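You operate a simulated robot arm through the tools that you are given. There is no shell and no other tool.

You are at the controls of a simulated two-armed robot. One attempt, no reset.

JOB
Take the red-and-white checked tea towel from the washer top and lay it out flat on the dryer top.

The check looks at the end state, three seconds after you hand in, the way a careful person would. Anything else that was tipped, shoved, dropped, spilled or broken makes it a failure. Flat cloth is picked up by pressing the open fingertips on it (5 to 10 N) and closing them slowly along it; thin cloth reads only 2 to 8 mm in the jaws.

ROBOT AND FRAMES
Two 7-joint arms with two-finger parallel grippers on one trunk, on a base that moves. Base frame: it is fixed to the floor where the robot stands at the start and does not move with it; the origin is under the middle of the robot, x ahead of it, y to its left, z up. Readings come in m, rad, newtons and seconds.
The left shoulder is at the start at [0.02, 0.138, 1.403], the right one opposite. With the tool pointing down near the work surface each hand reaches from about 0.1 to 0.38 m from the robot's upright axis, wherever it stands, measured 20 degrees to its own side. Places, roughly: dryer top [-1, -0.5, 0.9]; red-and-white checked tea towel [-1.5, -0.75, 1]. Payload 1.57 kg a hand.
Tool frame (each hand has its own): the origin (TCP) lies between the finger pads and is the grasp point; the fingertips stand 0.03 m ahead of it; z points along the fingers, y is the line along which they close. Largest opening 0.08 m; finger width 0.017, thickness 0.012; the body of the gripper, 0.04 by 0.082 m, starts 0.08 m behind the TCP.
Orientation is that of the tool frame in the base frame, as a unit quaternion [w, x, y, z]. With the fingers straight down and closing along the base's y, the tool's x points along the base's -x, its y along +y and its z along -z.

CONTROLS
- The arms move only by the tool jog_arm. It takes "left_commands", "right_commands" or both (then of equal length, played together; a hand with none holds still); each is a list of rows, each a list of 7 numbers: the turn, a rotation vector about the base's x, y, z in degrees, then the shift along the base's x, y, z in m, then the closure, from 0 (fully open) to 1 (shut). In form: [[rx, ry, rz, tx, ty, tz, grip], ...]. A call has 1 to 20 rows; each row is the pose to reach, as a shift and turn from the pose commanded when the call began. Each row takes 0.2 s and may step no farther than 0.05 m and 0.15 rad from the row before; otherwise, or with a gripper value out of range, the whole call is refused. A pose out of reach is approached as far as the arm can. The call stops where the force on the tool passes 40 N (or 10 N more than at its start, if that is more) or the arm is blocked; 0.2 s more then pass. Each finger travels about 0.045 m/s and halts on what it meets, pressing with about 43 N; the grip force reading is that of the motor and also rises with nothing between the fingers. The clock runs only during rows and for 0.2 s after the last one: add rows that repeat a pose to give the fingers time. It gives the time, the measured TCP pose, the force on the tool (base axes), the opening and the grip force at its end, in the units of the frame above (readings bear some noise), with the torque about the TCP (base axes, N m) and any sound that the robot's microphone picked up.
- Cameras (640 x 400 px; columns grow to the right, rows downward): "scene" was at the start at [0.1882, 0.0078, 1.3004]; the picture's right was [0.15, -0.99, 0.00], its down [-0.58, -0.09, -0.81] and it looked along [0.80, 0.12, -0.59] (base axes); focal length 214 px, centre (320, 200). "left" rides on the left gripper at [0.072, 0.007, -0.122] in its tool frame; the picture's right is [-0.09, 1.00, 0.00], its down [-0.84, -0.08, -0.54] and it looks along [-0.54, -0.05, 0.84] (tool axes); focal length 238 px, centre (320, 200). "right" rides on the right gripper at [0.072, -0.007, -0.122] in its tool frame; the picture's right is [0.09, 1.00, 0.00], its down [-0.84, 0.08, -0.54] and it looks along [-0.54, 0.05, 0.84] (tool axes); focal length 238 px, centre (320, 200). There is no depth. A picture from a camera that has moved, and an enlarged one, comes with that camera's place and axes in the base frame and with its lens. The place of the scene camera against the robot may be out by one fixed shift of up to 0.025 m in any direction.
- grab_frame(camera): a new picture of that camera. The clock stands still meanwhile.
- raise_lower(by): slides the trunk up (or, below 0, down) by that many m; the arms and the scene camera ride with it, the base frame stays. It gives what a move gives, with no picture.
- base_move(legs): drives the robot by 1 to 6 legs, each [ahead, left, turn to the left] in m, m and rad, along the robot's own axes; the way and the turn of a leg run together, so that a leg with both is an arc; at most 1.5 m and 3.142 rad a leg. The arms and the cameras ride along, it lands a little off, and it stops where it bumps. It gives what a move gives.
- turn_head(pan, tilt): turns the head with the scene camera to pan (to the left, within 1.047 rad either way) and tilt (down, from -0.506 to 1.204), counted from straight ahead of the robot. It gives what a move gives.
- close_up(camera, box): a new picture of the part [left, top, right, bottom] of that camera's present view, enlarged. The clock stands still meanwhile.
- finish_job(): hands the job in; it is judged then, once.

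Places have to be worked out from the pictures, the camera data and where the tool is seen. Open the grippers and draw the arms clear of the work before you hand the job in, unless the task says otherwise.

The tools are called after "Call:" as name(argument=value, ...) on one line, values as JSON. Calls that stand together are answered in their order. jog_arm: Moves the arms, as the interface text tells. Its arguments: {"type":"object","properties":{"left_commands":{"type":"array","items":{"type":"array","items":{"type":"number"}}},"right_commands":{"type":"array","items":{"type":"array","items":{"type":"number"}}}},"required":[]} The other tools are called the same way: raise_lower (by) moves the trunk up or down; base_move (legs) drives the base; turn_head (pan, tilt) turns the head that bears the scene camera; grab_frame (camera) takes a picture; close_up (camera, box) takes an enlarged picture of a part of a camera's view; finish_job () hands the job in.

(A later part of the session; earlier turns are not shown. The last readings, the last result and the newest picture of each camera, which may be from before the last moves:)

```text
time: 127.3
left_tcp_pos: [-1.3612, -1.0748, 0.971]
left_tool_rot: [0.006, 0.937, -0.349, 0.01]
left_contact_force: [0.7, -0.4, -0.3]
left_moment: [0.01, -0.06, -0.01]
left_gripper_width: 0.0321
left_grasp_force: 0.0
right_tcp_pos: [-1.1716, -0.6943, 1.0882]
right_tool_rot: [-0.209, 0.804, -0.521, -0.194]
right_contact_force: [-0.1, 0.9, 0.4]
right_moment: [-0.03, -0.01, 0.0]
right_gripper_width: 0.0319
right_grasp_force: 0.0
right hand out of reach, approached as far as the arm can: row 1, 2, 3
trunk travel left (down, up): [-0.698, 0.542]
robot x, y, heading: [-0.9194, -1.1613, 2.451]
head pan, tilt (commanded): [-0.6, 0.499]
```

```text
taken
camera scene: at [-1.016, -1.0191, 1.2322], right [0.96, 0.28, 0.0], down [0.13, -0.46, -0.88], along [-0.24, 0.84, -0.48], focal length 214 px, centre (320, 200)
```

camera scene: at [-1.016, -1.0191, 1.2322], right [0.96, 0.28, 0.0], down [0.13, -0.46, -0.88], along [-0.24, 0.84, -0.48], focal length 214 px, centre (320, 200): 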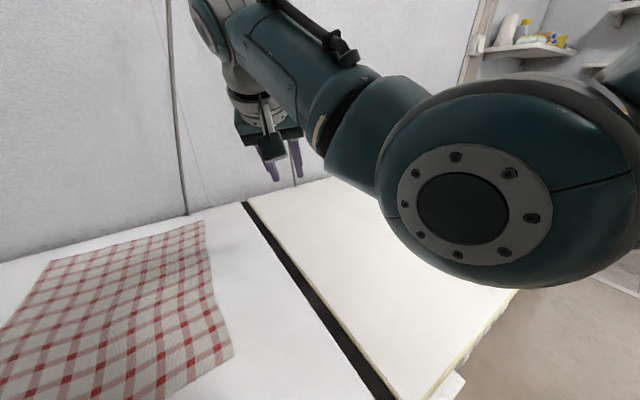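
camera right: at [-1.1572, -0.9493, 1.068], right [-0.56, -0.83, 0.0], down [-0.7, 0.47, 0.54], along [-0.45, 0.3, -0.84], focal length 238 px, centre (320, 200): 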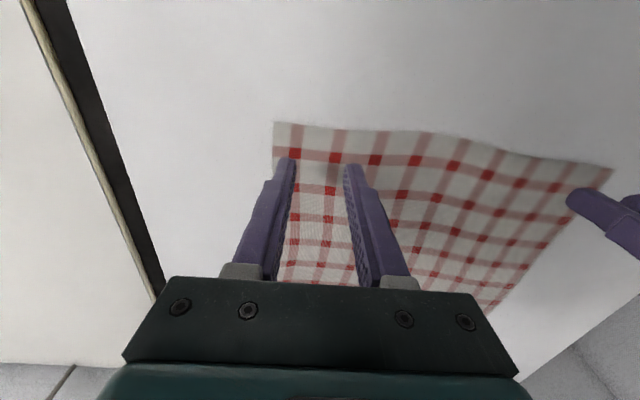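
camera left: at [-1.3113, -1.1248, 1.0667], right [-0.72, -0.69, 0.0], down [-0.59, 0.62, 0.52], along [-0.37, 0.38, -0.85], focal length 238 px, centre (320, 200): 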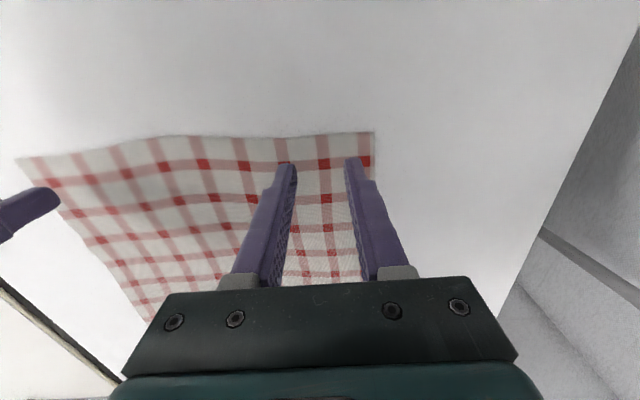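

Unlocked: the right elbow now bends low and outward, as at the start. I retract 0.1 m in this orientation, watching the elbow.

Call:
jog_arm(right_commands=[[0, 0, 0, 0.02, -0.016, 0, 0.6], [0, 0, 0, 0.04, -0.032, 0, 0.6], [0, 0, 0, 0.06, -0.048, 0, 0.6], [0, 0, 0, 0.077, -0.064, 0, 0.6]])

Call:
grab_frame(camera="scene")

```text
time: 128.3
left_tcp_pos: [-1.3614, -1.0743, 0.9719]
left_tool_rot: [0.006, 0.937, -0.349, 0.008]
left_contact_force: [0.7, 0.5, 0.3]
left_moment: [0.01, 0.01, 0.0]
left_gripper_width: 0.0321
left_grasp_force: 0.0
right_tcp_pos: [-1.0951, -0.7597, 1.0933]
right_tool_rot: [-0.21, 0.804, -0.521, -0.195]
right_contact_force: [0.3, 0.2, -0.2]
right_moment: [-0.05, -0.02, 0.0]
right_gripper_width: 0.0321
right_grasp_force: 0.1
trunk travel left (down, up): [-0.698, 0.542]
robot x, y, heading: [-0.9178, -1.1644, 2.453]
head pan, tilt (commanded): [-0.6, 0.499]
```

```text
taken
camera scene: at [-1.0161, -1.019, 1.2322], right [0.96, 0.28, 0.0], down [0.13, -0.46, -0.88], along [-0.24, 0.84, -0.48], focal length 214 px, centre (320, 200)
```

scene: 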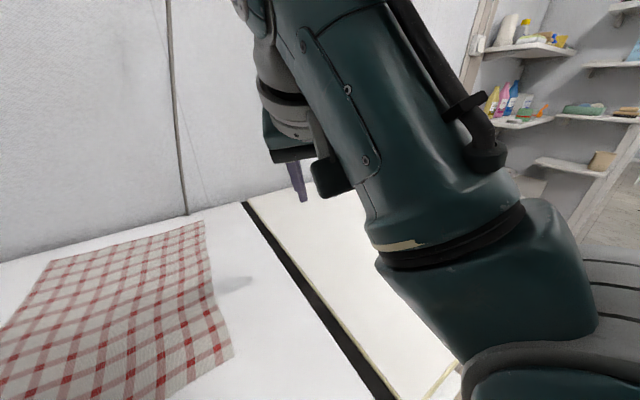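

The elbow is getting low (≈1.0) near the machine front, so I raise the trunk 0.1 m first. Then I straighten the right tool to down with zero yaw.

Call:
raise_lower(by=0.1)

Call:
jog_arm(right_commands=[[-5.1, -2.2, 4.2, 0, 0, 0, 0.6], [-10.3, -4.4, 8.5, 0, 0, 0, 0.6], [-15.4, -6.5, 12.8, 0, 0, 0, 0.6], [-20.5, -8.7, 17, 0, 0, 0, 0.6], [-25.7, -10.9, 21.2, 0, 0, 0, 0.6], [-30.8, -13.1, 25.5, 0, 0, 0, 0.6]])

Call:
grab_frame(camera="scene")

```text
time: 129.7
left_tcp_pos: [-1.3604, -1.0744, 1.0706]
left_tool_rot: [0.005, 0.937, -0.349, 0.009]
left_contact_force: [0.1, -0.5, 0.4]
left_moment: [0.01, 0.02, 0.01]
left_gripper_width: 0.0321
left_grasp_force: 0.1
right_tcp_pos: [-1.0961, -0.7591, 1.1937]
right_tool_rot: [-0.21, 0.804, -0.521, -0.196]
right_contact_force: [0.3, -0.4, -0.7]
right_moment: [-0.01, 0.02, 0.0]
right_gripper_width: 0.032
right_grasp_force: 0.0
trunk travel left (down, up): [-0.798, 0.442]
robot x, y, heading: [-0.9193, -1.1642, 2.451]
head pan, tilt (commanded): [-0.6, 0.499]
```

```text
time: 131.1
left_tcp_pos: [-1.3611, -1.074, 1.072]
left_tool_rot: [0.006, 0.937, -0.35, 0.009]
left_contact_force: [0.3, 0.2, 0.2]
left_moment: [0.01, 0.02, -0.02]
left_gripper_width: 0.0319
left_grasp_force: 0.0
right_tcp_pos: [-1.0989, -0.7428, 1.1841]
right_tool_rot: [0.0, 0.94, -0.341, 0.001]
right_contact_force: [0.4, 0.0, -0.4]
right_moment: [0.02, 0.02, 0.03]
right_gripper_width: 0.0322
right_grasp_force: 0.0
right hand out of reach, approached as far as the arm can: row 4, 5, 6
trunk travel left (down, up): [-0.798, 0.442]
robot x, y, heading: [-0.9159, -1.1635, 2.451]
head pan, tilt (commanded): [-0.6, 0.499]
```

```text
taken
camera scene: at [-1.0267, -1.0202, 1.3559], right [0.92, 0.38, 0.0], down [0.09, -0.22, -0.97], along [-0.37, 0.9, -0.24], focal length 214 px, centre (320, 200)
```

scene: 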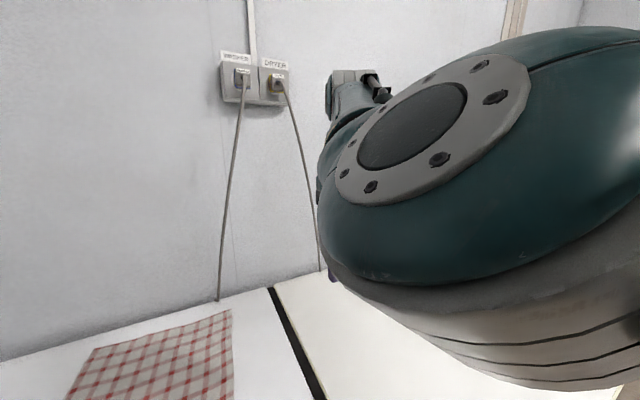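

Straightening pushed the right elbow inward against the head, mirroring what the left did. I relieve it now: hand forward, outward and down with clockwise yaw. Then I back the base off for room.

Call:
jog_arm(right_commands=[[0, 0, -3, -0.002, 0.02, -0.015, 0.6], [0, 0, -6, -0.004, 0.04, -0.03, 0.6], [0, 0, -9, -0.006, 0.065, -0.045, 0.6], [0, 0, -12, -0.01, 0.09, -0.06, 0.6], [0, 0, -16, -0.015, 0.11, -0.06, 0.6]])

Call:
base_move(legs=[[-0.3, 0, 0]])

Call:
grab_frame(camera="scene")

```text
time: 132.3
left_tcp_pos: [-1.3605, -1.0757, 1.0719]
left_tool_rot: [0.006, 0.937, -0.349, 0.009]
left_contact_force: [0.7, 0.6, 0.0]
left_moment: [0.0, -0.01, -0.02]
left_gripper_width: 0.0319
left_grasp_force: 0.1
right_tcp_pos: [-1.1111, -0.664, 1.1266]
right_tool_rot: [0.0, 0.884, -0.468, -0.002]
right_contact_force: [0.0, -0.9, -0.6]
right_moment: [0.01, 0.03, 0.0]
right_gripper_width: 0.0319
right_grasp_force: 0.2
right hand out of reach, approached as far as the arm can: row 4, 5
trunk travel left (down, up): [-0.798, 0.442]
robot x, y, heading: [-0.9167, -1.1645, 2.447]
head pan, tilt (commanded): [-0.6, 0.499]
```

```text
time: 134.3
left_tcp_pos: [-1.1224, -1.2703, 1.071]
left_tool_rot: [0.006, 0.937, -0.349, 0.009]
left_contact_force: [0.0, 0.5, 0.6]
left_moment: [0.02, -0.02, -0.03]
left_gripper_width: 0.032
left_grasp_force: 0.0
right_tcp_pos: [-0.875, -0.8618, 1.1245]
right_tool_rot: [0.0, 0.885, -0.465, -0.001]
right_contact_force: [-0.5, -1.2, -0.4]
right_moment: [-0.02, -0.02, -0.01]
right_gripper_width: 0.0317
right_grasp_force: 0.1
trunk travel left (down, up): [-0.798, 0.442]
robot x, y, heading: [-0.6798, -1.3616, 2.452]
head pan, tilt (commanded): [-0.6, 0.499]
```

```text
taken
camera scene: at [-0.7784, -1.2154, 1.3322], right [0.96, 0.28, 0.0], down [0.13, -0.46, -0.88], along [-0.24, 0.84, -0.48], focal length 214 px, centre (320, 200)
```

scene: 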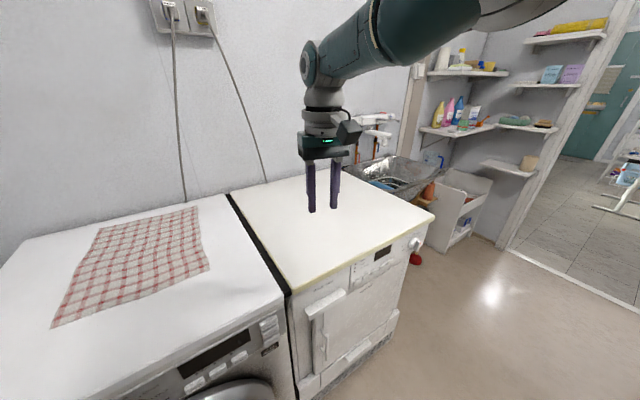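

The head is free. The right arm is extended with yaw −16°. I mirror the exact step that fixed the left: yaw to about −25°, lower slightly, then retract 8 cm while the yaw relaxes.

Call:
jog_arm(right_commands=[[0, 0, -5, 0, 0, -0.02, 0.6], [0, 0, -9, 0, 0, -0.04, 0.6], [0, 0, -9, 0.015, -0.013, -0.04, 0.6], [0, 0, -9, 0.03, -0.026, -0.04, 0.6], [0, 0, -5, 0.046, -0.038, -0.04, 0.6], [0, 0, -1, 0.061, -0.051, -0.04, 0.6], [0, 0, 3, 0.077, -0.064, -0.04, 0.6]])

Call:
grab_frame(camera="scene")

```text
time: 135.9
left_tcp_pos: [-1.1234, -1.2716, 1.0717]
left_tool_rot: [0.006, 0.937, -0.349, 0.009]
left_contact_force: [0.2, -0.2, 1.1]
left_moment: [0.03, -0.02, 0.01]
left_gripper_width: 0.0317
left_grasp_force: 0.2
right_tcp_pos: [-0.8502, -0.8651, 1.0577]
right_tool_rot: [0.001, 0.897, -0.442, 0.0]
right_contact_force: [0.2, 0.9, -0.2]
right_moment: [0.01, 0.01, -0.01]
right_gripper_width: 0.032
right_grasp_force: 0.1
right hand out of reach, approached as far as the arm can: row 1, 2, 3, 4, 5, 6, 7
trunk travel left (down, up): [-0.798, 0.442]
robot x, y, heading: [-0.6786, -1.3594, 2.451]
head pan, tilt (commanded): [-0.6, 0.499]
```

```text
taken
camera scene: at [-0.7784, -1.2154, 1.3322], right [0.96, 0.28, 0.0], down [0.13, -0.46, -0.88], along [-0.24, 0.84, -0.48], focal length 214 px, centre (320, 200)
```

scene: 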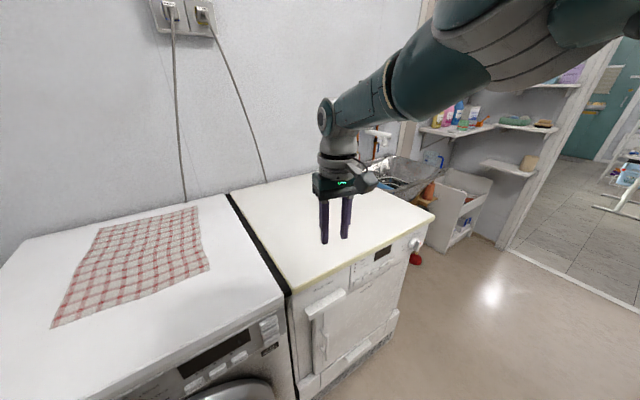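

Not unlocked this time. I redo the sequence that did unlock it (tilt forward 35°, then yaw −24° with raise and retract). After that I will lower the hand before straightening, so the elbow stays low and outside.

Call:
jog_arm(right_commands=[[3.7, 4.5, 2.2, -0.023, 0.004, 0.012, 0.6], [7.4, 9, 4.3, -0.047, 0.008, 0.024, 0.6], [11.2, 13.5, 6.5, -0.07, 0.012, 0.036, 0.6], [14.9, 18, 8.7, -0.093, 0.016, 0.049, 0.6], [18.6, 22.5, 10.8, -0.117, 0.02, 0.061, 0.6], [22.3, 27, 13, -0.14, 0.024, 0.073, 0.6]])

Call:
jog_arm(right_commands=[[0, 0, -8, 0, 0, 0, 0.6], [0, 0, -16, 0, 0, 0.01, 0.6], [0, 0, -24, 0, 0, 0.02, 0.6], [0, 0, -24, 0.02, -0.017, 0.04, 0.6], [0, 0, -24, 0.04, -0.034, 0.06, 0.6], [0, 0, -24, 0.06, -0.05, 0.06, 0.6]])

Call:
grab_frame(camera="scene")

```text
time: 137.3
left_tcp_pos: [-1.1224, -1.2717, 1.0718]
left_tool_rot: [0.006, 0.937, -0.349, 0.008]
left_contact_force: [-0.2, 0.1, -0.9]
left_moment: [0.04, 0.02, 0.0]
left_gripper_width: 0.0319
left_grasp_force: 0.0
right_tcp_pos: [-0.9989, -0.8321, 1.1301]
right_tool_rot: [-0.07, 0.898, -0.319, -0.294]
right_contact_force: [0.0, -0.1, 0.7]
right_moment: [0.0, -0.01, 0.01]
right_gripper_width: 0.032
right_grasp_force: 0.1
right hand out of reach, approached as far as the arm can: row 1, 2, 3, 4, 5, 6
trunk travel left (down, up): [-0.798, 0.442]
robot x, y, heading: [-0.6809, -1.3602, 2.45]
head pan, tilt (commanded): [-0.6, 0.499]
```

```text
time: 138.8
left_tcp_pos: [-1.1226, -1.2725, 1.071]
left_tool_rot: [0.006, 0.937, -0.349, 0.008]
left_contact_force: [0.5, 0.3, 0.7]
left_moment: [0.01, 0.0, -0.02]
left_gripper_width: 0.0321
left_grasp_force: 0.1
right_tcp_pos: [-1.0085, -0.8355, 1.1782]
right_tool_rot: [-0.128, 0.812, -0.499, -0.273]
right_contact_force: [-0.7, 0.0, -0.8]
right_moment: [-0.02, -0.02, -0.01]
right_gripper_width: 0.0321
right_grasp_force: 0.0
right hand out of reach, approached as far as the arm can: row 4, 5, 6
trunk travel left (down, up): [-0.798, 0.442]
robot x, y, heading: [-0.6822, -1.358, 2.448]
head pan, tilt (commanded): [-0.6, 0.499]
```

```text
taken
camera scene: at [-0.7784, -1.2154, 1.3322], right [0.96, 0.28, 0.0], down [0.13, -0.46, -0.88], along [-0.24, 0.84, -0.48], focal length 214 px, centre (320, 200)
```

scene: 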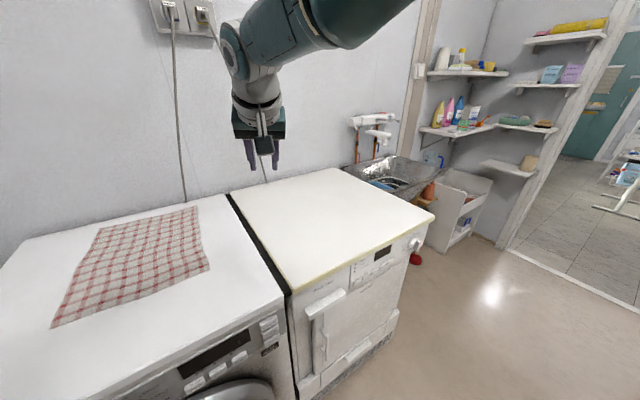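

Not free this time. The successful pose had the fingers tilted slightly outward as well, so I add an outward roll while raising and retracting.

Call:
jog_arm(right_commands=[[5.4, -4.5, 0, 0, 0, 0, 0.6], [10.8, -8.9, 0, 0, 0, 0.01, 0.6], [16.2, -13.4, 0, 0, 0, 0.02, 0.6], [16.2, -13.4, 0, 0.02, -0.017, 0.04, 0.6], [16.2, -13.4, 0, 0.04, -0.034, 0.05, 0.6], [16.2, -13.4, 0, 0.06, -0.05, 0.05, 0.6], [16.2, -13.4, 0, 0.08, -0.066, 0.05, 0.6]])

Call:
grab_frame(camera="scene")

```text
time: 140.3
left_tcp_pos: [-1.1233, -1.2723, 1.0706]
left_tool_rot: [0.007, 0.937, -0.348, 0.008]
left_contact_force: [0.4, -0.3, 0.1]
left_moment: [-0.01, -0.01, 0.0]
left_gripper_width: 0.0324
left_grasp_force: 0.0
right_tcp_pos: [-1.0129, -0.863, 1.2202]
right_tool_rot: [-0.299, 0.813, -0.438, -0.243]
right_contact_force: [0.4, -0.2, 0.2]
right_moment: [0.01, 0.02, -0.03]
right_gripper_width: 0.0322
right_grasp_force: 0.1
right hand out of reach, approached as far as the arm can: row 1, 2, 3, 4, 5, 6, 7
trunk travel left (down, up): [-0.798, 0.442]
robot x, y, heading: [-0.6776, -1.366, 2.449]
head pan, tilt (commanded): [-0.6, 0.499]
```

```text
taken
camera scene: at [-0.7784, -1.2156, 1.3322], right [0.96, 0.28, 0.0], down [0.13, -0.46, -0.88], along [-0.24, 0.84, -0.48], focal length 214 px, centre (320, 200)
```

scene: 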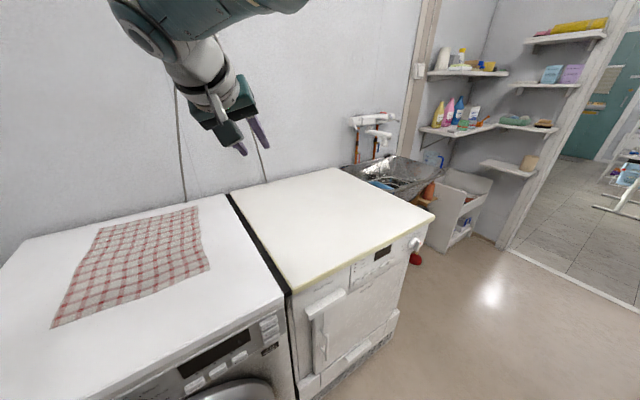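

A different idea: tilt the fingers backward (toward the robot) while lowering and retracting. The wrist should reach its limit and force the elbow to bend upward, which is the high-elbow posture the left arm came through.

Call:
jog_arm(right_commands=[[-6.57, -3.76, 0.68, 0.0216, -0.0149, -0.0136, 0.6], [-13.15, -7.53, 1.36, 0.0433, -0.0298, -0.0273, 0.6], [-19.72, -11.29, 2.05, 0.0649, -0.0447, -0.0409, 0.6], [-26.29, -15.05, 2.73, 0.0865, -0.0596, -0.0545, 0.6], [-32.86, -18.82, 3.41, 0.1082, -0.0745, -0.0682, 0.6], [-39.44, -22.58, 4.09, 0.1298, -0.0895, -0.0818, 0.6], [-46.0, -26.35, 4.77, 0.1515, -0.1044, -0.0955, 0.6], [-52.6, -30.1, 5.45, 0.1731, -0.1193, -0.1091, 0.6], [-59.15, -33.87, 6.14, 0.1947, -0.1342, -0.1227, 0.6], [-65.7, -37.64, 6.82, 0.2164, -0.1491, -0.1364, 0.6], [-72.3, -41.4, 7.5, 0.238, -0.164, -0.15, 0.6]])

Call:
grab_frame(camera="scene")

```text
time: 142.8
left_tcp_pos: [-1.1236, -1.2715, 1.0711]
left_tool_rot: [0.006, 0.937, -0.348, 0.009]
left_contact_force: [-0.1, -0.8, 0.5]
left_moment: [0.01, 0.02, -0.02]
left_gripper_width: 0.0321
left_grasp_force: 0.3
right_tcp_pos: [-0.7853, -1.0191, 1.0631]
right_tool_rot: [0.118, 0.884, -0.318, 0.322]
right_contact_force: [0.4, -0.1, 0.2]
right_moment: [0.01, 0.03, 0.02]
right_gripper_width: 0.0318
right_grasp_force: 0.1
right hand out of reach, approached as far as the arm can: row 1, 2, 3, 4, 5, 6, 7, 8, 9, 10, 11
trunk travel left (down, up): [-0.798, 0.442]
robot x, y, heading: [-0.6817, -1.3602, 2.454]
head pan, tilt (commanded): [-0.6, 0.499]
```

```text
taken
camera scene: at [-0.7784, -1.2155, 1.3323], right [0.96, 0.28, 0.0], down [0.13, -0.46, -0.88], along [-0.24, 0.84, -0.48], focal length 214 px, centre (320, 200)
```

scene: 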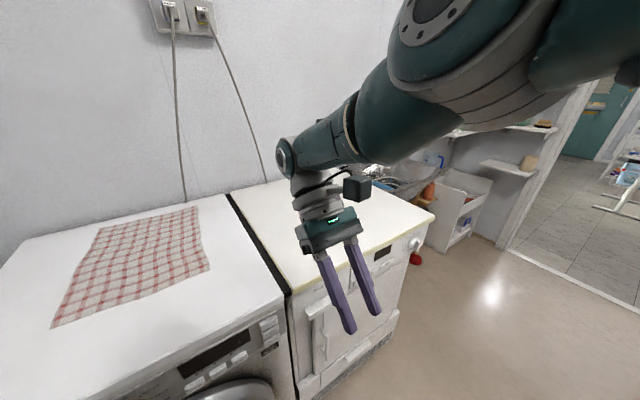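

It came within about 1 cm of the target and the elbow has begun to bend. I keep retracting in this orientation.

Call:
jog_arm(right_commands=[[0, 0, 0, 0.015, -0.013, 0, 0.6], [0, 0, 0, 0.03, -0.025, 0, 0.6], [0, 0, 0, 0.046, -0.038, 0, 0.6], [0, 0, 0, 0.06, -0.05, 0, 0.6], [0, 0, 0, 0.077, -0.064, 0, 0.6]])

Call:
grab_frame(camera="scene")

```text
time: 143.9
left_tcp_pos: [-1.1242, -1.2715, 1.0714]
left_tool_rot: [0.007, 0.937, -0.348, 0.01]
left_contact_force: [0.0, 0.0, -0.6]
left_moment: [0.02, 0.0, 0.01]
left_gripper_width: 0.0321
left_grasp_force: 0.2
right_tcp_pos: [-0.7673, -1.0368, 1.0143]
right_tool_rot: [0.117, 0.884, -0.319, 0.321]
right_contact_force: [0.1, 0.0, -0.1]
right_moment: [-0.03, 0.02, 0.04]
right_gripper_width: 0.0319
right_grasp_force: 0.1
right hand out of reach, approached as far as the arm can: row 1, 2, 3, 4, 5
trunk travel left (down, up): [-0.798, 0.442]
robot x, y, heading: [-0.6773, -1.3573, 2.448]
head pan, tilt (commanded): [-0.6, 0.499]
```

```text
taken
camera scene: at [-0.7784, -1.2155, 1.3322], right [0.96, 0.28, 0.0], down [0.13, -0.46, -0.88], along [-0.24, 0.84, -0.48], focal length 214 px, centre (320, 200)
```

scene: 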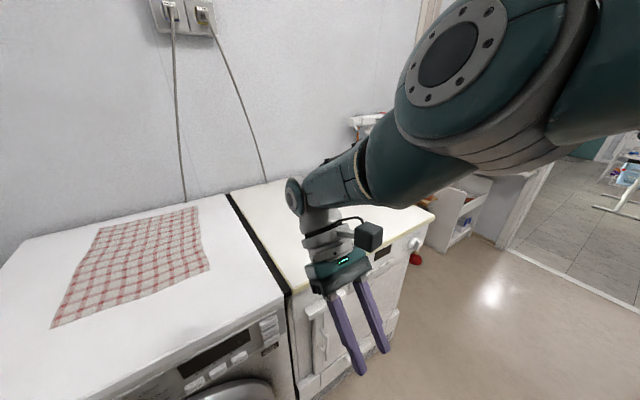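

Still sliding on the limit. In the successful cases an upward component mattered, so from this backward-tilted pose I raise the hand straight up.

Call:
jog_arm(right_commands=[[0, 0, 0, 0.002, -0.002, 0.02, 0.6], [0, 0, 0, 0.004, -0.004, 0.04, 0.6], [0, 0, 0, 0.008, -0.007, 0.06, 0.6], [0, 0, 0, 0.015, -0.012, 0.08, 0.6], [0, 0, 0, 0.025, -0.02, 0.1, 0.6], [0, 0, 0, 0.04, -0.033, 0.12, 0.6]])

Call:
grab_frame(camera="scene")

```text
time: 145.3
left_tcp_pos: [-1.1228, -1.2711, 1.0711]
left_tool_rot: [0.007, 0.937, -0.349, 0.009]
left_contact_force: [-0.4, 0.1, 0.2]
left_moment: [-0.02, -0.02, -0.01]
left_gripper_width: 0.0321
left_grasp_force: 0.1
right_tcp_pos: [-0.7996, -1.0159, 1.0909]
right_tool_rot: [0.116, 0.884, -0.319, 0.322]
right_contact_force: [0.1, 0.3, 0.2]
right_moment: [0.01, 0.0, -0.04]
right_gripper_width: 0.0319
right_grasp_force: 0.1
right hand out of reach, approached as far as the arm can: row 1, 2, 3, 4, 5, 6
trunk travel left (down, up): [-0.798, 0.442]
robot x, y, heading: [-0.6759, -1.3626, 2.452]
head pan, tilt (commanded): [-0.6, 0.499]
```

```text
taken
camera scene: at [-0.7784, -1.2155, 1.3322], right [0.96, 0.28, 0.0], down [0.13, -0.46, -0.88], along [-0.24, 0.84, -0.48], focal length 214 px, centre (320, 200)
```

scene: 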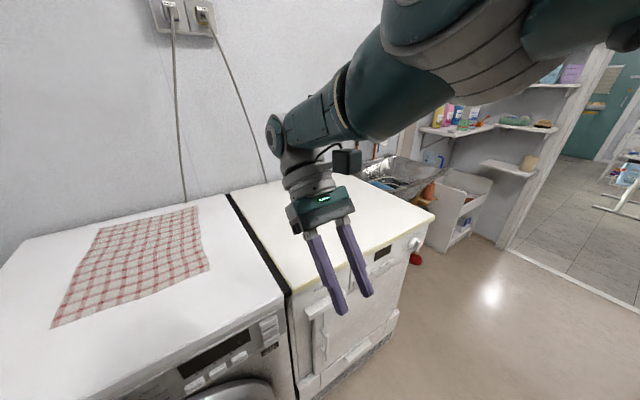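

Still straight. I drive the backward tilt further (toward 75°), so the wrist joint reaches its stop and the elbow must take up the rotation.

Call:
jog_arm(right_commands=[[-4.5, -5.4, 0, 0.012, -0.01, 0.015, 0.6], [-8.9, -10.8, 0, 0.024, -0.02, 0.03, 0.6], [-13.4, -16.2, 0, 0.036, -0.03, 0.045, 0.6], [-17.9, -21.6, 0, 0.048, -0.04, 0.06, 0.6], [-22.3, -27, 0, 0.06, -0.05, 0.075, 0.6], [-26.8, -32.3, 0, 0.07, -0.06, 0.085, 0.6], [-26.8, -32.3, 0, 0.08, -0.067, 0.086, 0.6]])

Call:
grab_frame(camera="scene")

```text
time: 146.9
left_tcp_pos: [-1.1223, -1.2702, 1.0716]
left_tool_rot: [0.006, 0.937, -0.348, 0.009]
left_contact_force: [-0.4, 0.2, -0.3]
left_moment: [0.02, -0.02, 0.01]
left_gripper_width: 0.0321
left_grasp_force: 0.0
right_tcp_pos: [-0.6786, -1.0675, 1.2069]
right_tool_rot: [0.223, 0.711, -0.256, 0.616]
right_contact_force: [0.6, 0.9, 0.0]
right_moment: [0.0, 0.0, 0.0]
right_gripper_width: 0.0318
right_grasp_force: 0.1
right hand out of reach, approached as far as the arm can: row 1, 2, 3, 4, 5, 6, 7
trunk travel left (down, up): [-0.798, 0.442]
robot x, y, heading: [-0.6781, -1.3613, 2.454]
head pan, tilt (commanded): [-0.6, 0.499]
```

```text
taken
camera scene: at [-0.7784, -1.2154, 1.3322], right [0.96, 0.28, 0.0], down [0.13, -0.46, -0.88], along [-0.24, 0.84, -0.48], focal length 214 px, centre (320, 200)
```

scene: 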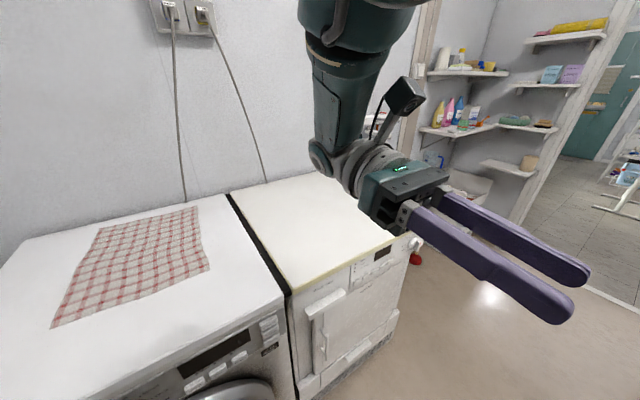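

The right arm finally bent, with the elbow up and the forearm hanging. I rotate the tool back to straight down while lowering, keeping the wrist well inside its reach.

Call:
jog_arm(right_commands=[[5.2, 6.3, 0, -0.0087, 0.0072, -0.02, 0.6], [10.5, 12.6, 0, -0.0174, 0.0144, -0.04, 0.6], [15.7, 18.9, 0, -0.0261, 0.0216, -0.062, 0.6], [20.9, 25.2, 0, -0.0348, 0.0288, -0.083, 0.6], [26.2, 31.6, 0, -0.0435, 0.036, -0.104, 0.6], [31.4, 37.9, 0, -0.0522, 0.0432, -0.124, 0.6], [36.6, 44.2, 0, -0.0609, 0.0504, -0.145, 0.6], [41.8, 50.5, 0, -0.0696, 0.0576, -0.166, 0.6], [47.1, 56.8, 0, -0.0783, 0.0648, -0.186, 0.6], [52.3, 63.1, 0, -0.087, 0.072, -0.207, 0.6]])

Call:
grab_frame(camera="scene")

```text
time: 149.2
left_tcp_pos: [-1.1223, -1.272, 1.0699]
left_tool_rot: [0.007, 0.937, -0.349, 0.009]
left_contact_force: [0.6, -0.5, 0.6]
left_moment: [0.0, 0.0, 0.03]
left_gripper_width: 0.032
left_grasp_force: 0.1
right_tcp_pos: [-0.7655, -0.9977, 1.0013]
right_tool_rot: [0.0, 0.941, -0.338, 0.0]
right_contact_force: [0.1, 0.4, 0.3]
right_moment: [0.0, -0.02, 0.03]
right_gripper_width: 0.0321
right_grasp_force: 0.0
trunk travel left (down, up): [-0.798, 0.442]
robot x, y, heading: [-0.678, -1.36, 2.455]
head pan, tilt (commanded): [-0.6, 0.499]
```

```text
taken
camera scene: at [-0.7784, -1.2155, 1.3323], right [0.96, 0.28, 0.0], down [0.13, -0.46, -0.88], along [-0.24, 0.84, -0.48], focal length 214 px, centre (320, 200)
```

scene: 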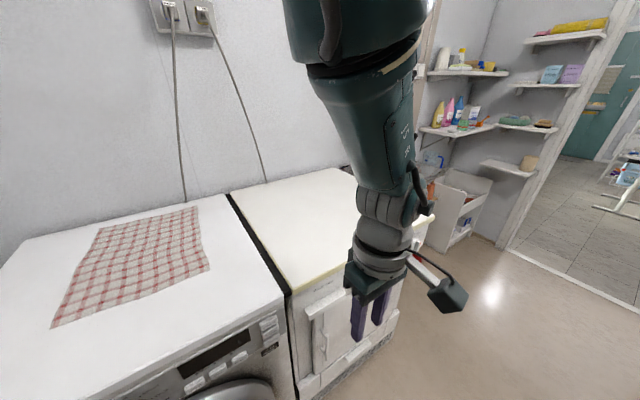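

Both arms are healthy now: right tool-down with no warnings, elbow up. From here I will keep each wrist within about 0.43 m of its shoulder. I raise the hands, lower the trunk to gain reach, and then drive to s≈0.75, q≈-0.14.

Call:
jog_arm(left_commands=[[0, 0, 0, 0.01, -0.008, 0.025, 0.6], [0, 0, 0, 0.02, -0.017, 0.05, 0.6], [0, 0, 0, 0.03, -0.025, 0.075, 0.6], [0, 0, 0, 0.04, -0.033, 0.1, 0.6], [0, 0, 0, 0.05, -0.042, 0.12, 0.6]], right_commands=[[0, 0, 0, 0, 0, 0.03, 0.6], [0, 0, 0, 0, 0, 0.06, 0.6], [0, 0, 0, 0, 0, 0.09, 0.6], [0, 0, 0, 0, 0, 0.12, 0.6], [0, 0, 0, 0, 0, 0.15, 0.6]])

Call:
turn_head(pan=0.0, tilt=0.8)

Call:
grab_frame(camera="scene")

```text
time: 150.2
left_tcp_pos: [-1.1163, -1.3033, 1.1539]
left_tool_rot: [0.009, 0.938, -0.346, 0.007]
left_contact_force: [-0.1, 0.1, 0.1]
left_moment: [0.0, -0.03, -0.03]
left_gripper_width: 0.032
left_grasp_force: 0.1
left hand out of reach, approached as far as the arm can: row 3, 4, 5
right_tcp_pos: [-0.7072, -1.0203, 1.0632]
right_tool_rot: [0.036, 0.937, -0.335, 0.097]
right_contact_force: [-0.4, 0.3, 0.4]
right_moment: [-0.03, 0.01, -0.01]
right_gripper_width: 0.032
right_grasp_force: 0.1
right hand out of reach, approached as far as the arm can: row 1, 2, 3, 4, 5
trunk travel left (down, up): [-0.798, 0.442]
robot x, y, heading: [-0.6801, -1.3594, 2.454]
head pan, tilt (commanded): [-0.6, 0.499]
stopped in row 5 (right hand): the arm was blocked; the commanded pose is now the measured one
```

```text
time: 151.2
left_tcp_pos: [-1.1155, -1.3034, 1.1531]
left_tool_rot: [0.01, 0.938, -0.346, 0.007]
left_contact_force: [-0.7, -1.1, 0.0]
left_moment: [-0.03, 0.0, 0.0]
left_gripper_width: 0.032
left_grasp_force: 0.0
right_tcp_pos: [-0.7072, -1.0202, 1.0635]
right_tool_rot: [0.037, 0.937, -0.335, 0.096]
right_contact_force: [0.7, -0.9, -0.7]
right_moment: [-0.01, 0.0, 0.0]
right_gripper_width: 0.0317
right_grasp_force: 0.1
trunk travel left (down, up): [-0.798, 0.442]
robot x, y, heading: [-0.6784, -1.3622, 2.449]
head pan, tilt (commanded): [0.0, 0.799]
```

```text
taken
camera scene: at [-0.8143, -1.2494, 1.3073], right [0.66, 0.75, 0.0], down [0.53, -0.47, -0.71], along [-0.53, 0.46, -0.71], focal length 214 px, centre (320, 200)
```

scene: 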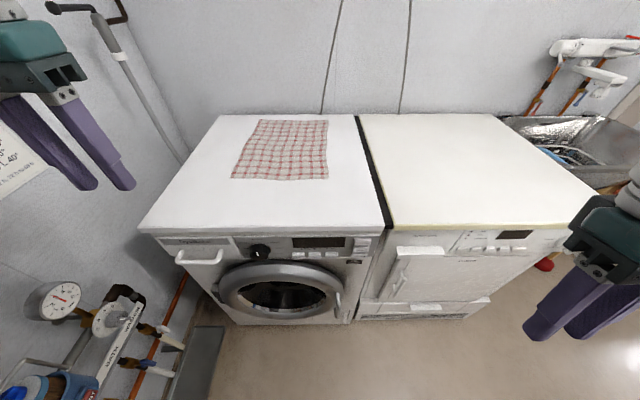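

Raising is what causes trouble: tool-down needs the hands well below the shoulders (Δz about −0.33 to −0.45). I bring both hands back down to their comfortable heights.

Call:
jog_arm(left_commands=[[0, 0, 0, 0, 0, -0.02, 0.6], [0, 0, 0, 0, 0, -0.04, 0.6], [0, 0, 0, 0, 0, -0.06, 0.6], [0, 0, 0, 0, 0, -0.08, 0.6], [0, 0, 0, 0.01, -0.008, -0.09, 0.6]], right_commands=[[1.5, 1.8, 0, -0.012, 0.0045, -0.0125, 0.6], [3.1, 3.6, -0.1, -0.023, 0.009, -0.025, 0.6], [4.6, 5.3, -0.1, -0.035, 0.0135, -0.037, 0.6], [6.2, 7.1, -0.1, -0.046, 0.018, -0.05, 0.6], [7.7, 8.9, -0.2, -0.058, 0.0225, -0.062, 0.6]])

```text
time: 152.4
left_tcp_pos: [-1.1074, -1.3118, 1.0645]
left_tool_rot: [0.008, 0.938, -0.346, 0.006]
left_contact_force: [-0.6, -0.2, 0.0]
left_moment: [-0.02, -0.02, 0.0]
left_gripper_width: 0.0319
left_grasp_force: 0.0
right_tcp_pos: [-0.7659, -0.9958, 1.0019]
right_tool_rot: [0.001, 0.941, -0.339, -0.001]
right_contact_force: [-0.3, 0.1, -0.2]
right_moment: [0.0, -0.04, 0.01]
right_gripper_width: 0.032
right_grasp_force: 0.0
trunk travel left (down, up): [-0.798, 0.442]
robot x, y, heading: [-0.6781, -1.3598, 2.453]
head pan, tilt (commanded): [0.0, 0.799]
```

Both hands are comfortable with no flags. From now on I will use base moves for xy and the trunk for z, keeping the arms in fixed easy poses. I set the hands symmetric at fwd 0.35, lat ±0.115, equal height.

Call:
jog_arm(left_commands=[[0, 0, 0, 0.0173, 0.0174, -0.01, 0.6], [0, 0, 0, 0.0345, 0.0348, -0.02, 0.6], [0, 0, 0, 0.0518, 0.0521, -0.03, 0.6], [0, 0, 0, 0.069, 0.0695, -0.042, 0.6], [0, 0, 0, 0.0863, 0.0869, -0.052, 0.6]], right_commands=[[0, 0, 0, -0.0216, -0.0104, 0.002, 0.6], [0, 0, 0, -0.0432, -0.0208, 0.004, 0.6], [0, 0, 0, -0.0648, -0.0312, 0.006, 0.6], [0, 0, 0, -0.0864, -0.0416, 0.008, 0.6], [0, 0, 0, -0.108, -0.052, 0.01, 0.6]])

Call:
grab_frame(camera="scene")

```text
time: 153.8
left_tcp_pos: [-1.051, -1.2484, 1.0165]
left_tool_rot: [0.035, 0.944, -0.327, -0.011]
left_contact_force: [-0.4, 0.4, -0.4]
left_moment: [0.01, -0.03, -0.01]
left_gripper_width: 0.0318
left_grasp_force: 0.1
right_tcp_pos: [-0.8927, -1.0069, 0.9919]
right_tool_rot: [0.001, 0.941, -0.337, 0.0]
right_contact_force: [0.0, -0.4, -0.1]
right_moment: [0.0, 0.05, -0.02]
right_gripper_width: 0.0319
right_grasp_force: 0.1
right hand out of reach, approached as far as the arm can: row 1, 2, 3, 4, 5
trunk travel left (down, up): [-0.798, 0.442]
robot x, y, heading: [-0.6786, -1.3631, 2.452]
head pan, tilt (commanded): [0.0, 0.799]
stopped in row 5 (left hand): the arm was blocked; the commanded pose is now the measured one
```

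```text
taken
camera scene: at [-0.8155, -1.2517, 1.3063], right [0.64, 0.77, 0.0], down [0.55, -0.46, -0.7], along [-0.54, 0.44, -0.72], focal length 214 px, centre (320, 200)
```

scene: 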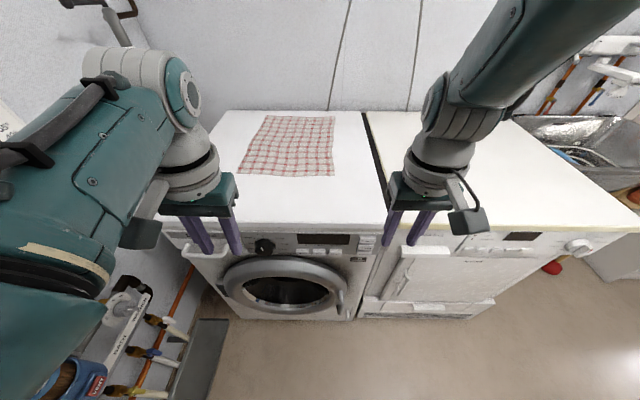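

The left arm stops at lat ≈0.15 (self-collision side) and the right is unreliable near its limit. The left hand alone, in its good posture, can do the whole job: one pull at the centre of the front edge, then one drag at the middle of the right edge. First I try to park the right hand higher.

Call:
jog_arm(right_commands=[[0, 0, 0, 0.005, 0.006, 0.03, 0.6], [0, 0, 0, 0.01, 0.012, 0.06, 0.6], [0, 0, 0, 0.015, 0.018, 0.09, 0.6], [0, 0, 0, 0.02, 0.024, 0.12, 0.6], [0, 0, 0, 0.025, 0.03, 0.15, 0.6], [0, 0, 0, 0.03, 0.036, 0.18, 0.6]])

Call:
grab_frame(camera="scene")

```text
time: 155.2
left_tcp_pos: [-1.0524, -1.2513, 1.0161]
left_tool_rot: [0.037, 0.945, -0.326, -0.011]
left_contact_force: [-1.7, 0.5, 0.0]
left_moment: [0.04, 0.02, 0.03]
left_gripper_width: 0.032
left_grasp_force: 0.1
right_tcp_pos: [-0.8231, -0.9915, 1.09]
right_tool_rot: [0.035, 0.937, -0.333, 0.094]
right_contact_force: [-0.1, 0.1, -0.5]
right_moment: [0.03, 0.0, 0.04]
right_gripper_width: 0.0318
right_grasp_force: 0.0
right hand out of reach, approached as far as the arm can: row 1, 2, 3, 4, 5, 6
trunk travel left (down, up): [-0.798, 0.442]
robot x, y, heading: [-0.6792, -1.362, 2.454]
head pan, tilt (commanded): [0.0, 0.799]
stopped in row 6 (right hand): the arm was blocked; the commanded pose is now the measured one
```

```text
taken
camera scene: at [-0.8154, -1.2516, 1.3063], right [0.64, 0.77, 0.0], down [0.55, -0.46, -0.7], along [-0.54, 0.44, -0.72], focal length 214 px, centre (320, 200)
```

scene: 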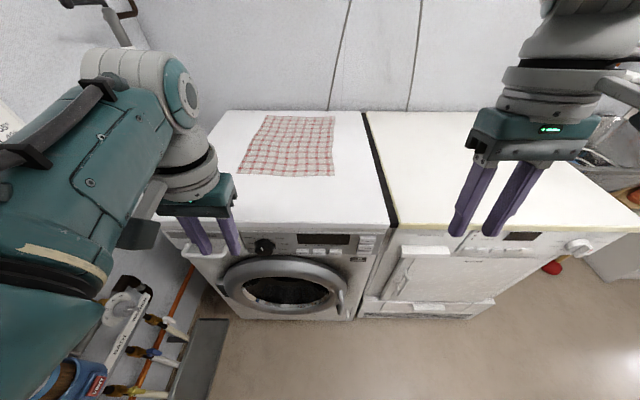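

The right hand is now at z≈1.09. For a safer compact park I fold it back, fingers toward the robot as it was when it unlocked, so it stays clear of everything.

Call:
jog_arm(right_commands=[[-5, -6, 0, 0.0158, -0.0088, 0.0122, 0.6], [-10, -12, 0, 0.0316, -0.0176, 0.0244, 0.6], [-15, -18, 0, 0.0473, -0.0263, 0.0367, 0.6], [-20, -24, 0, 0.0631, -0.0351, 0.0489, 0.6], [-25, -30, 0, 0.0789, -0.0439, 0.0611, 0.6], [-30, -36, 0, 0.0947, -0.0527, 0.0733, 0.6], [-35, -42, 0, 0.1104, -0.0614, 0.0856, 0.6], [-40, -48, 0, 0.1262, -0.0702, 0.0978, 0.6], [-45, -54, 0, 0.142, -0.079, 0.11, 0.6]])

Call:
turn_head(pan=-0.6, tilt=0.5)

Call:
grab_frame(camera="scene")

```text
time: 157.2
left_tcp_pos: [-1.0513, -1.251, 1.0153]
left_tool_rot: [0.037, 0.944, -0.327, -0.011]
left_contact_force: [-0.3, -0.2, 0.8]
left_moment: [-0.03, 0.0, 0.0]
left_gripper_width: 0.0322
left_grasp_force: 0.0
right_tcp_pos: [-0.6794, -1.068, 1.2007]
right_tool_rot: [0.226, 0.712, -0.254, 0.614]
right_contact_force: [0.7, -0.1, -0.4]
right_moment: [0.0, -0.01, 0.01]
right_gripper_width: 0.0319
right_grasp_force: 0.0
trunk travel left (down, up): [-0.798, 0.442]
robot x, y, heading: [-0.6767, -1.3595, 2.45]
head pan, tilt (commanded): [0.0, 0.799]
```

```text
time: 158.2
left_tcp_pos: [-1.0507, -1.2489, 1.0153]
left_tool_rot: [0.037, 0.945, -0.326, -0.01]
left_contact_force: [0.6, 0.4, 0.6]
left_moment: [0.0, -0.05, -0.03]
left_gripper_width: 0.0321
left_grasp_force: 0.1
right_tcp_pos: [-0.679, -1.0677, 1.2005]
right_tool_rot: [0.226, 0.713, -0.254, 0.613]
right_contact_force: [-0.1, 0.3, -0.7]
right_moment: [0.02, 0.04, 0.04]
right_gripper_width: 0.0323
right_grasp_force: 0.1
trunk travel left (down, up): [-0.798, 0.442]
robot x, y, heading: [-0.6741, -1.3601, 2.458]
head pan, tilt (commanded): [-0.6, 0.499]
```

```text
taken
camera scene: at [-0.7785, -1.2155, 1.3322], right [0.96, 0.28, 0.0], down [0.13, -0.46, -0.88], along [-0.24, 0.84, -0.48], focal length 214 px, centre (320, 200)
```

scene: 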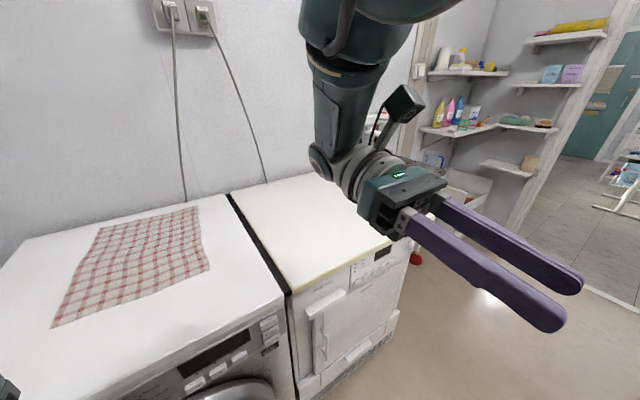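

The right hand is parked compactly with no warnings. I straighten the left tool exactly and move it slightly outward to lat ≈0.185.

Call:
jog_arm(left_commands=[[1.2, -0.9, -0.5, -0.004, -0.01, 0, 0.6], [2.4, -1.7, -1.1, -0.008, -0.02, 0, 0.6], [3.6, -2.6, -1.6, -0.0114, -0.0295, 0, 0.6]])

Call:
turn_head(pan=0.0, tilt=0.9)

Call:
grab_frame(camera="left")

```text
time: 159.0
left_tcp_pos: [-1.061, -1.2772, 1.0161]
left_tool_rot: [-0.004, 0.94, -0.34, 0.002]
left_contact_force: [0.9, 0.0, 0.4]
left_moment: [0.02, 0.01, 0.0]
left_gripper_width: 0.032
left_grasp_force: 0.1
right_tcp_pos: [-0.68, -1.0676, 1.1999]
right_tool_rot: [0.227, 0.713, -0.255, 0.613]
right_contact_force: [0.8, 0.3, 0.4]
right_moment: [-0.02, 0.02, 0.01]
right_gripper_width: 0.0321
right_grasp_force: 0.0
trunk travel left (down, up): [-0.798, 0.442]
robot x, y, heading: [-0.6786, -1.3594, 2.453]
head pan, tilt (commanded): [-0.6, 0.499]
```

```text
time: 160.0
left_tcp_pos: [-1.0602, -1.2772, 1.016]
left_tool_rot: [-0.001, 0.94, -0.341, 0.0]
left_contact_force: [-0.7, -0.2, -0.3]
left_moment: [-0.01, -0.01, 0.02]
left_gripper_width: 0.0318
left_grasp_force: 0.1
right_tcp_pos: [-0.6786, -1.0674, 1.2001]
right_tool_rot: [0.226, 0.713, -0.254, 0.613]
right_contact_force: [-0.6, 0.0, 0.1]
right_moment: [0.0, 0.0, -0.02]
right_gripper_width: 0.032
right_grasp_force: 0.0
trunk travel left (down, up): [-0.798, 0.442]
robot x, y, heading: [-0.6804, -1.36, 2.453]
head pan, tilt (commanded): [0.0, 0.901]
```

```text
taken
camera left: at [-1.0101, -1.3289, 1.1384], right [-0.71, -0.71, 0.0], down [-0.59, 0.59, 0.54], along [-0.38, 0.39, -0.84], focal length 238 px, centre (320, 200)
```

left: 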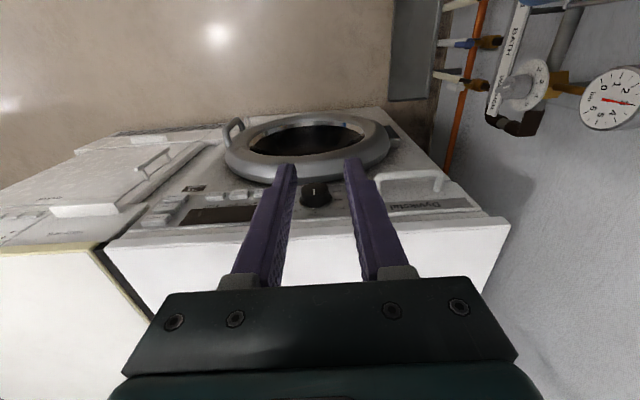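

The left tool is exactly vertical. To put it over the front-edge centre (target about (-1.288,-0.994)) I raise it 3.5 cm, extend 2 cm, and drive ahead and slightly right, in two legs.

Call:
jog_arm(left_commands=[[0, 0, 0, -0.005, 0.004, 0.012, 0.6], [0, 0, 0, -0.01, 0.008, 0.024, 0.6], [0, 0, 0, -0.0154, 0.0128, 0.035, 0.6]])

Call:
base_move(legs=[[0.25, -0.0725, 0]])

Call:
grab_frame(camera="left")

Call:
grab_frame(camera="scene")

```text
time: 160.8
left_tcp_pos: [-1.0779, -1.264, 1.049]
left_tool_rot: [-0.001, 0.94, -0.341, 0.001]
left_contact_force: [-0.4, 0.0, 0.1]
left_moment: [0.0, -0.01, -0.02]
left_gripper_width: 0.0321
left_grasp_force: 0.1
right_tcp_pos: [-0.68, -1.0689, 1.2001]
right_tool_rot: [0.227, 0.712, -0.255, 0.613]
right_contact_force: [-1.0, -0.4, -0.2]
right_moment: [-0.02, -0.03, 0.01]
right_gripper_width: 0.0321
right_grasp_force: 0.1
trunk travel left (down, up): [-0.798, 0.442]
robot x, y, heading: [-0.6744, -1.361, 2.449]
head pan, tilt (commanded): [0.0, 0.901]
```

```text
time: 162.7
left_tcp_pos: [-1.2232, -1.0548, 1.0496]
left_tool_rot: [-0.002, 0.941, -0.339, 0.0]
left_contact_force: [-0.1, -0.3, 0.2]
left_moment: [-0.01, -0.02, -0.01]
left_gripper_width: 0.0323
left_grasp_force: 0.1
right_tcp_pos: [-0.8263, -0.8567, 1.2003]
right_tool_rot: [0.225, 0.713, -0.253, 0.614]
right_contact_force: [0.3, 0.6, 0.1]
right_moment: [0.0, 0.01, 0.01]
right_gripper_width: 0.0321
right_grasp_force: 0.0
trunk travel left (down, up): [-0.798, 0.442]
robot x, y, heading: [-0.8239, -1.1468, 2.459]
head pan, tilt (commanded): [0.0, 0.901]
```

```text
taken
camera left: at [-1.1724, -1.1056, 1.1722], right [-0.71, -0.71, 0.0], down [-0.6, 0.59, 0.54], along [-0.38, 0.39, -0.84], focal length 238 px, centre (320, 200)
```

left: 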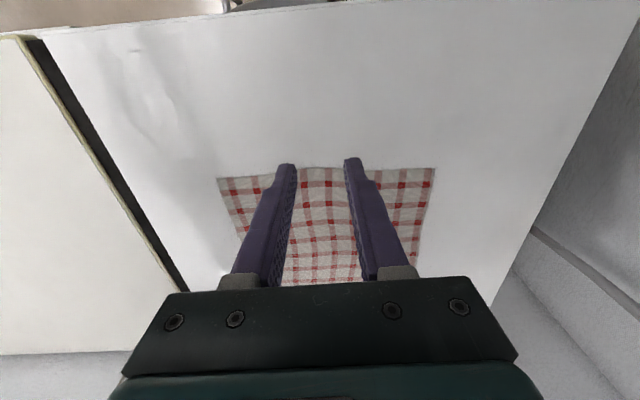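

```text
taken
camera scene: at [-0.9574, -1.0437, 1.2984], right [0.63, 0.77, 0.0], down [0.61, -0.5, -0.62], along [-0.48, 0.39, -0.78], focal length 214 px, centre (320, 200)
```

scene: 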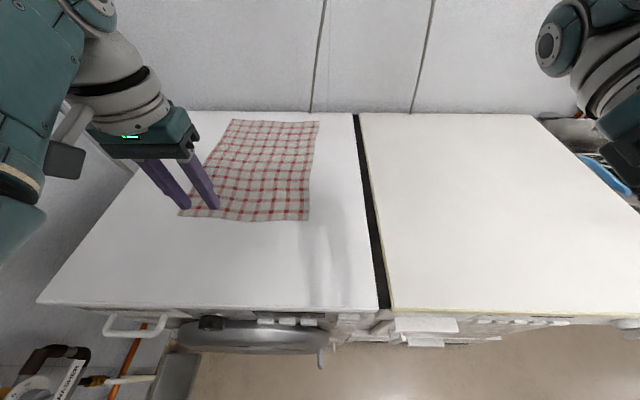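

The hand is laterally centred on the towel's front edge and needs about 0.081 m more forward. I drive that last bit.

Call:
base_move(legs=[[0.081, -0.006, -0.006]])

Call:
grab_frame(camera="left")

```text
time: 163.7
left_tcp_pos: [-1.2813, -0.9947, 1.0492]
left_tool_rot: [-0.002, 0.94, -0.342, 0.001]
left_contact_force: [0.7, -0.2, 0.6]
left_moment: [-0.01, 0.01, 0.0]
left_gripper_width: 0.032
left_grasp_force: 0.0
right_tcp_pos: [-0.8823, -0.7995, 1.2002]
right_tool_rot: [0.227, 0.712, -0.255, 0.613]
right_contact_force: [0.1, 0.0, 0.1]
right_moment: [0.02, -0.01, -0.01]
right_gripper_width: 0.0321
right_grasp_force: 0.1
trunk travel left (down, up): [-0.798, 0.442]
robot x, y, heading: [-0.8815, -1.0943, 2.45]
head pan, tilt (commanded): [0.0, 0.901]
```

```text
taken
camera left: at [-1.2311, -1.0466, 1.1721], right [-0.71, -0.7, 0.0], down [-0.59, 0.6, 0.54], along [-0.38, 0.39, -0.84], focal length 238 px, centre (320, 200)
```

left: 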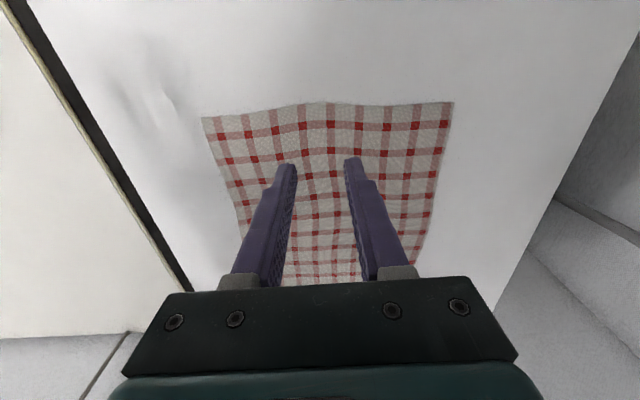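

The contact point is about 1.9 cm inside the front edge, which is good. I lower the trunk 0.12 m so the tips come to about 0.90, then check.

Call:
raise_lower(by=-0.12)

Call:
grab_frame(camera="left")

```text
time: 165.2
left_tcp_pos: [-1.2806, -0.9942, 0.9305]
left_tool_rot: [-0.001, 0.94, -0.341, 0.0]
left_contact_force: [0.1, 0.7, -0.3]
left_moment: [0.0, -0.03, -0.02]
left_gripper_width: 0.0317
left_grasp_force: 0.1
right_tcp_pos: [-0.8828, -0.7999, 1.0801]
right_tool_rot: [0.228, 0.712, -0.256, 0.613]
right_contact_force: [0.3, -1.3, -0.4]
right_moment: [0.02, -0.03, 0.04]
right_gripper_width: 0.0321
right_grasp_force: 0.1
trunk travel left (down, up): [-0.678, 0.562]
robot x, y, heading: [-0.8831, -1.0917, 2.452]
head pan, tilt (commanded): [0.0, 0.901]
```

```text
taken
camera left: at [-1.2312, -1.0465, 1.0521], right [-0.71, -0.7, 0.0], down [-0.59, 0.6, 0.54], along [-0.38, 0.39, -0.84], focal length 238 px, centre (320, 200)
```

left: 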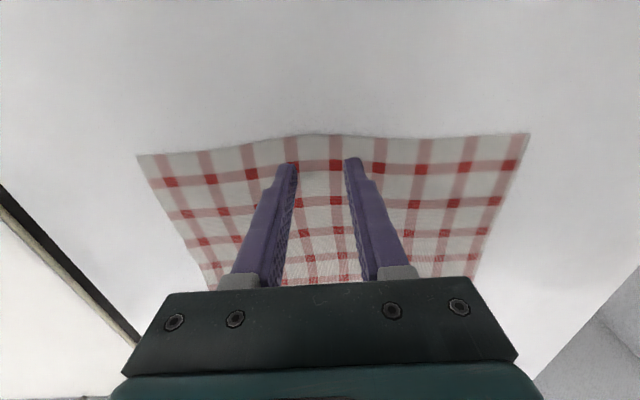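

No contact yet at tips ≈0.9005. I lower the trunk by another 1.2 cm.

Call:
raise_lower(by=-0.012)

```text
time: 165.8
left_tcp_pos: [-1.281, -0.9944, 0.9161]
left_tool_rot: [-0.002, 0.94, -0.342, 0.0]
left_contact_force: [0.3, 0.6, -0.9]
left_moment: [0.02, 0.02, 0.01]
left_gripper_width: 0.0321
left_grasp_force: 0.0
right_tcp_pos: [-0.8828, -0.8, 1.0699]
right_tool_rot: [0.228, 0.712, -0.257, 0.612]
right_contact_force: [0.0, -0.3, 0.2]
right_moment: [0.01, 0.01, -0.01]
right_gripper_width: 0.032
right_grasp_force: 0.0
trunk travel left (down, up): [-0.666, 0.574]
robot x, y, heading: [-0.8839, -1.0901, 2.449]
head pan, tilt (commanded): [0.0, 0.901]
```

Tips are near 0.886 and the force is still about zero. I use fine 2 mm arm steps from here.

Call:
jog_arm(left_commands=[[0, 0, 0, 0, 0, -0.002, 0.6], [0, 0, 0, 0, 0, -0.004, 0.6], [0, 0, 0, 0, 0, -0.006, 0.6]])

Call:
close_up(camera="left", box=[220, 100, 420, 225])

```text
time: 166.6
left_tcp_pos: [-1.2814, -0.9933, 0.9132]
left_tool_rot: [-0.002, 0.94, -0.342, 0.0]
left_contact_force: [0.6, -0.1, 0.6]
left_moment: [0.01, 0.0, 0.0]
left_gripper_width: 0.032
left_grasp_force: 0.0
right_tcp_pos: [-0.8813, -0.8, 1.0689]
right_tool_rot: [0.228, 0.712, -0.256, 0.613]
right_contact_force: [0.2, 0.0, 0.4]
right_moment: [0.03, 0.01, 0.0]
right_gripper_width: 0.0321
right_grasp_force: 0.0
trunk travel left (down, up): [-0.666, 0.574]
robot x, y, heading: [-0.8803, -1.0889, 2.448]
head pan, tilt (commanded): [0.0, 0.901]
```

```text
3.20 times, centred on (320, 162) of left
camera zoom: at [-1.2309, -1.0459, 1.0344], right [-0.71, -0.7, 0.0], down [-0.59, 0.6, 0.54], along [-0.38, 0.39, -0.84], focal length 763 px, centre (320, 320)
```

zoom: 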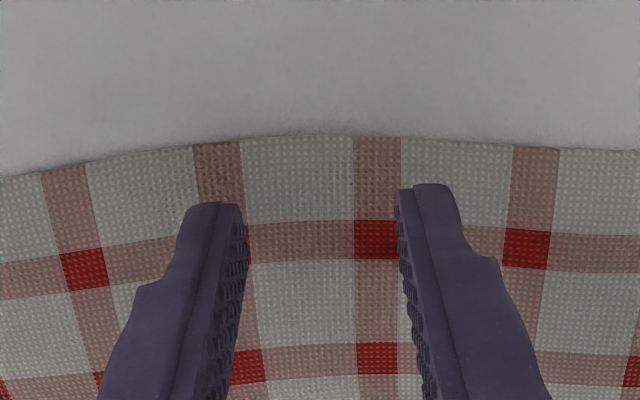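

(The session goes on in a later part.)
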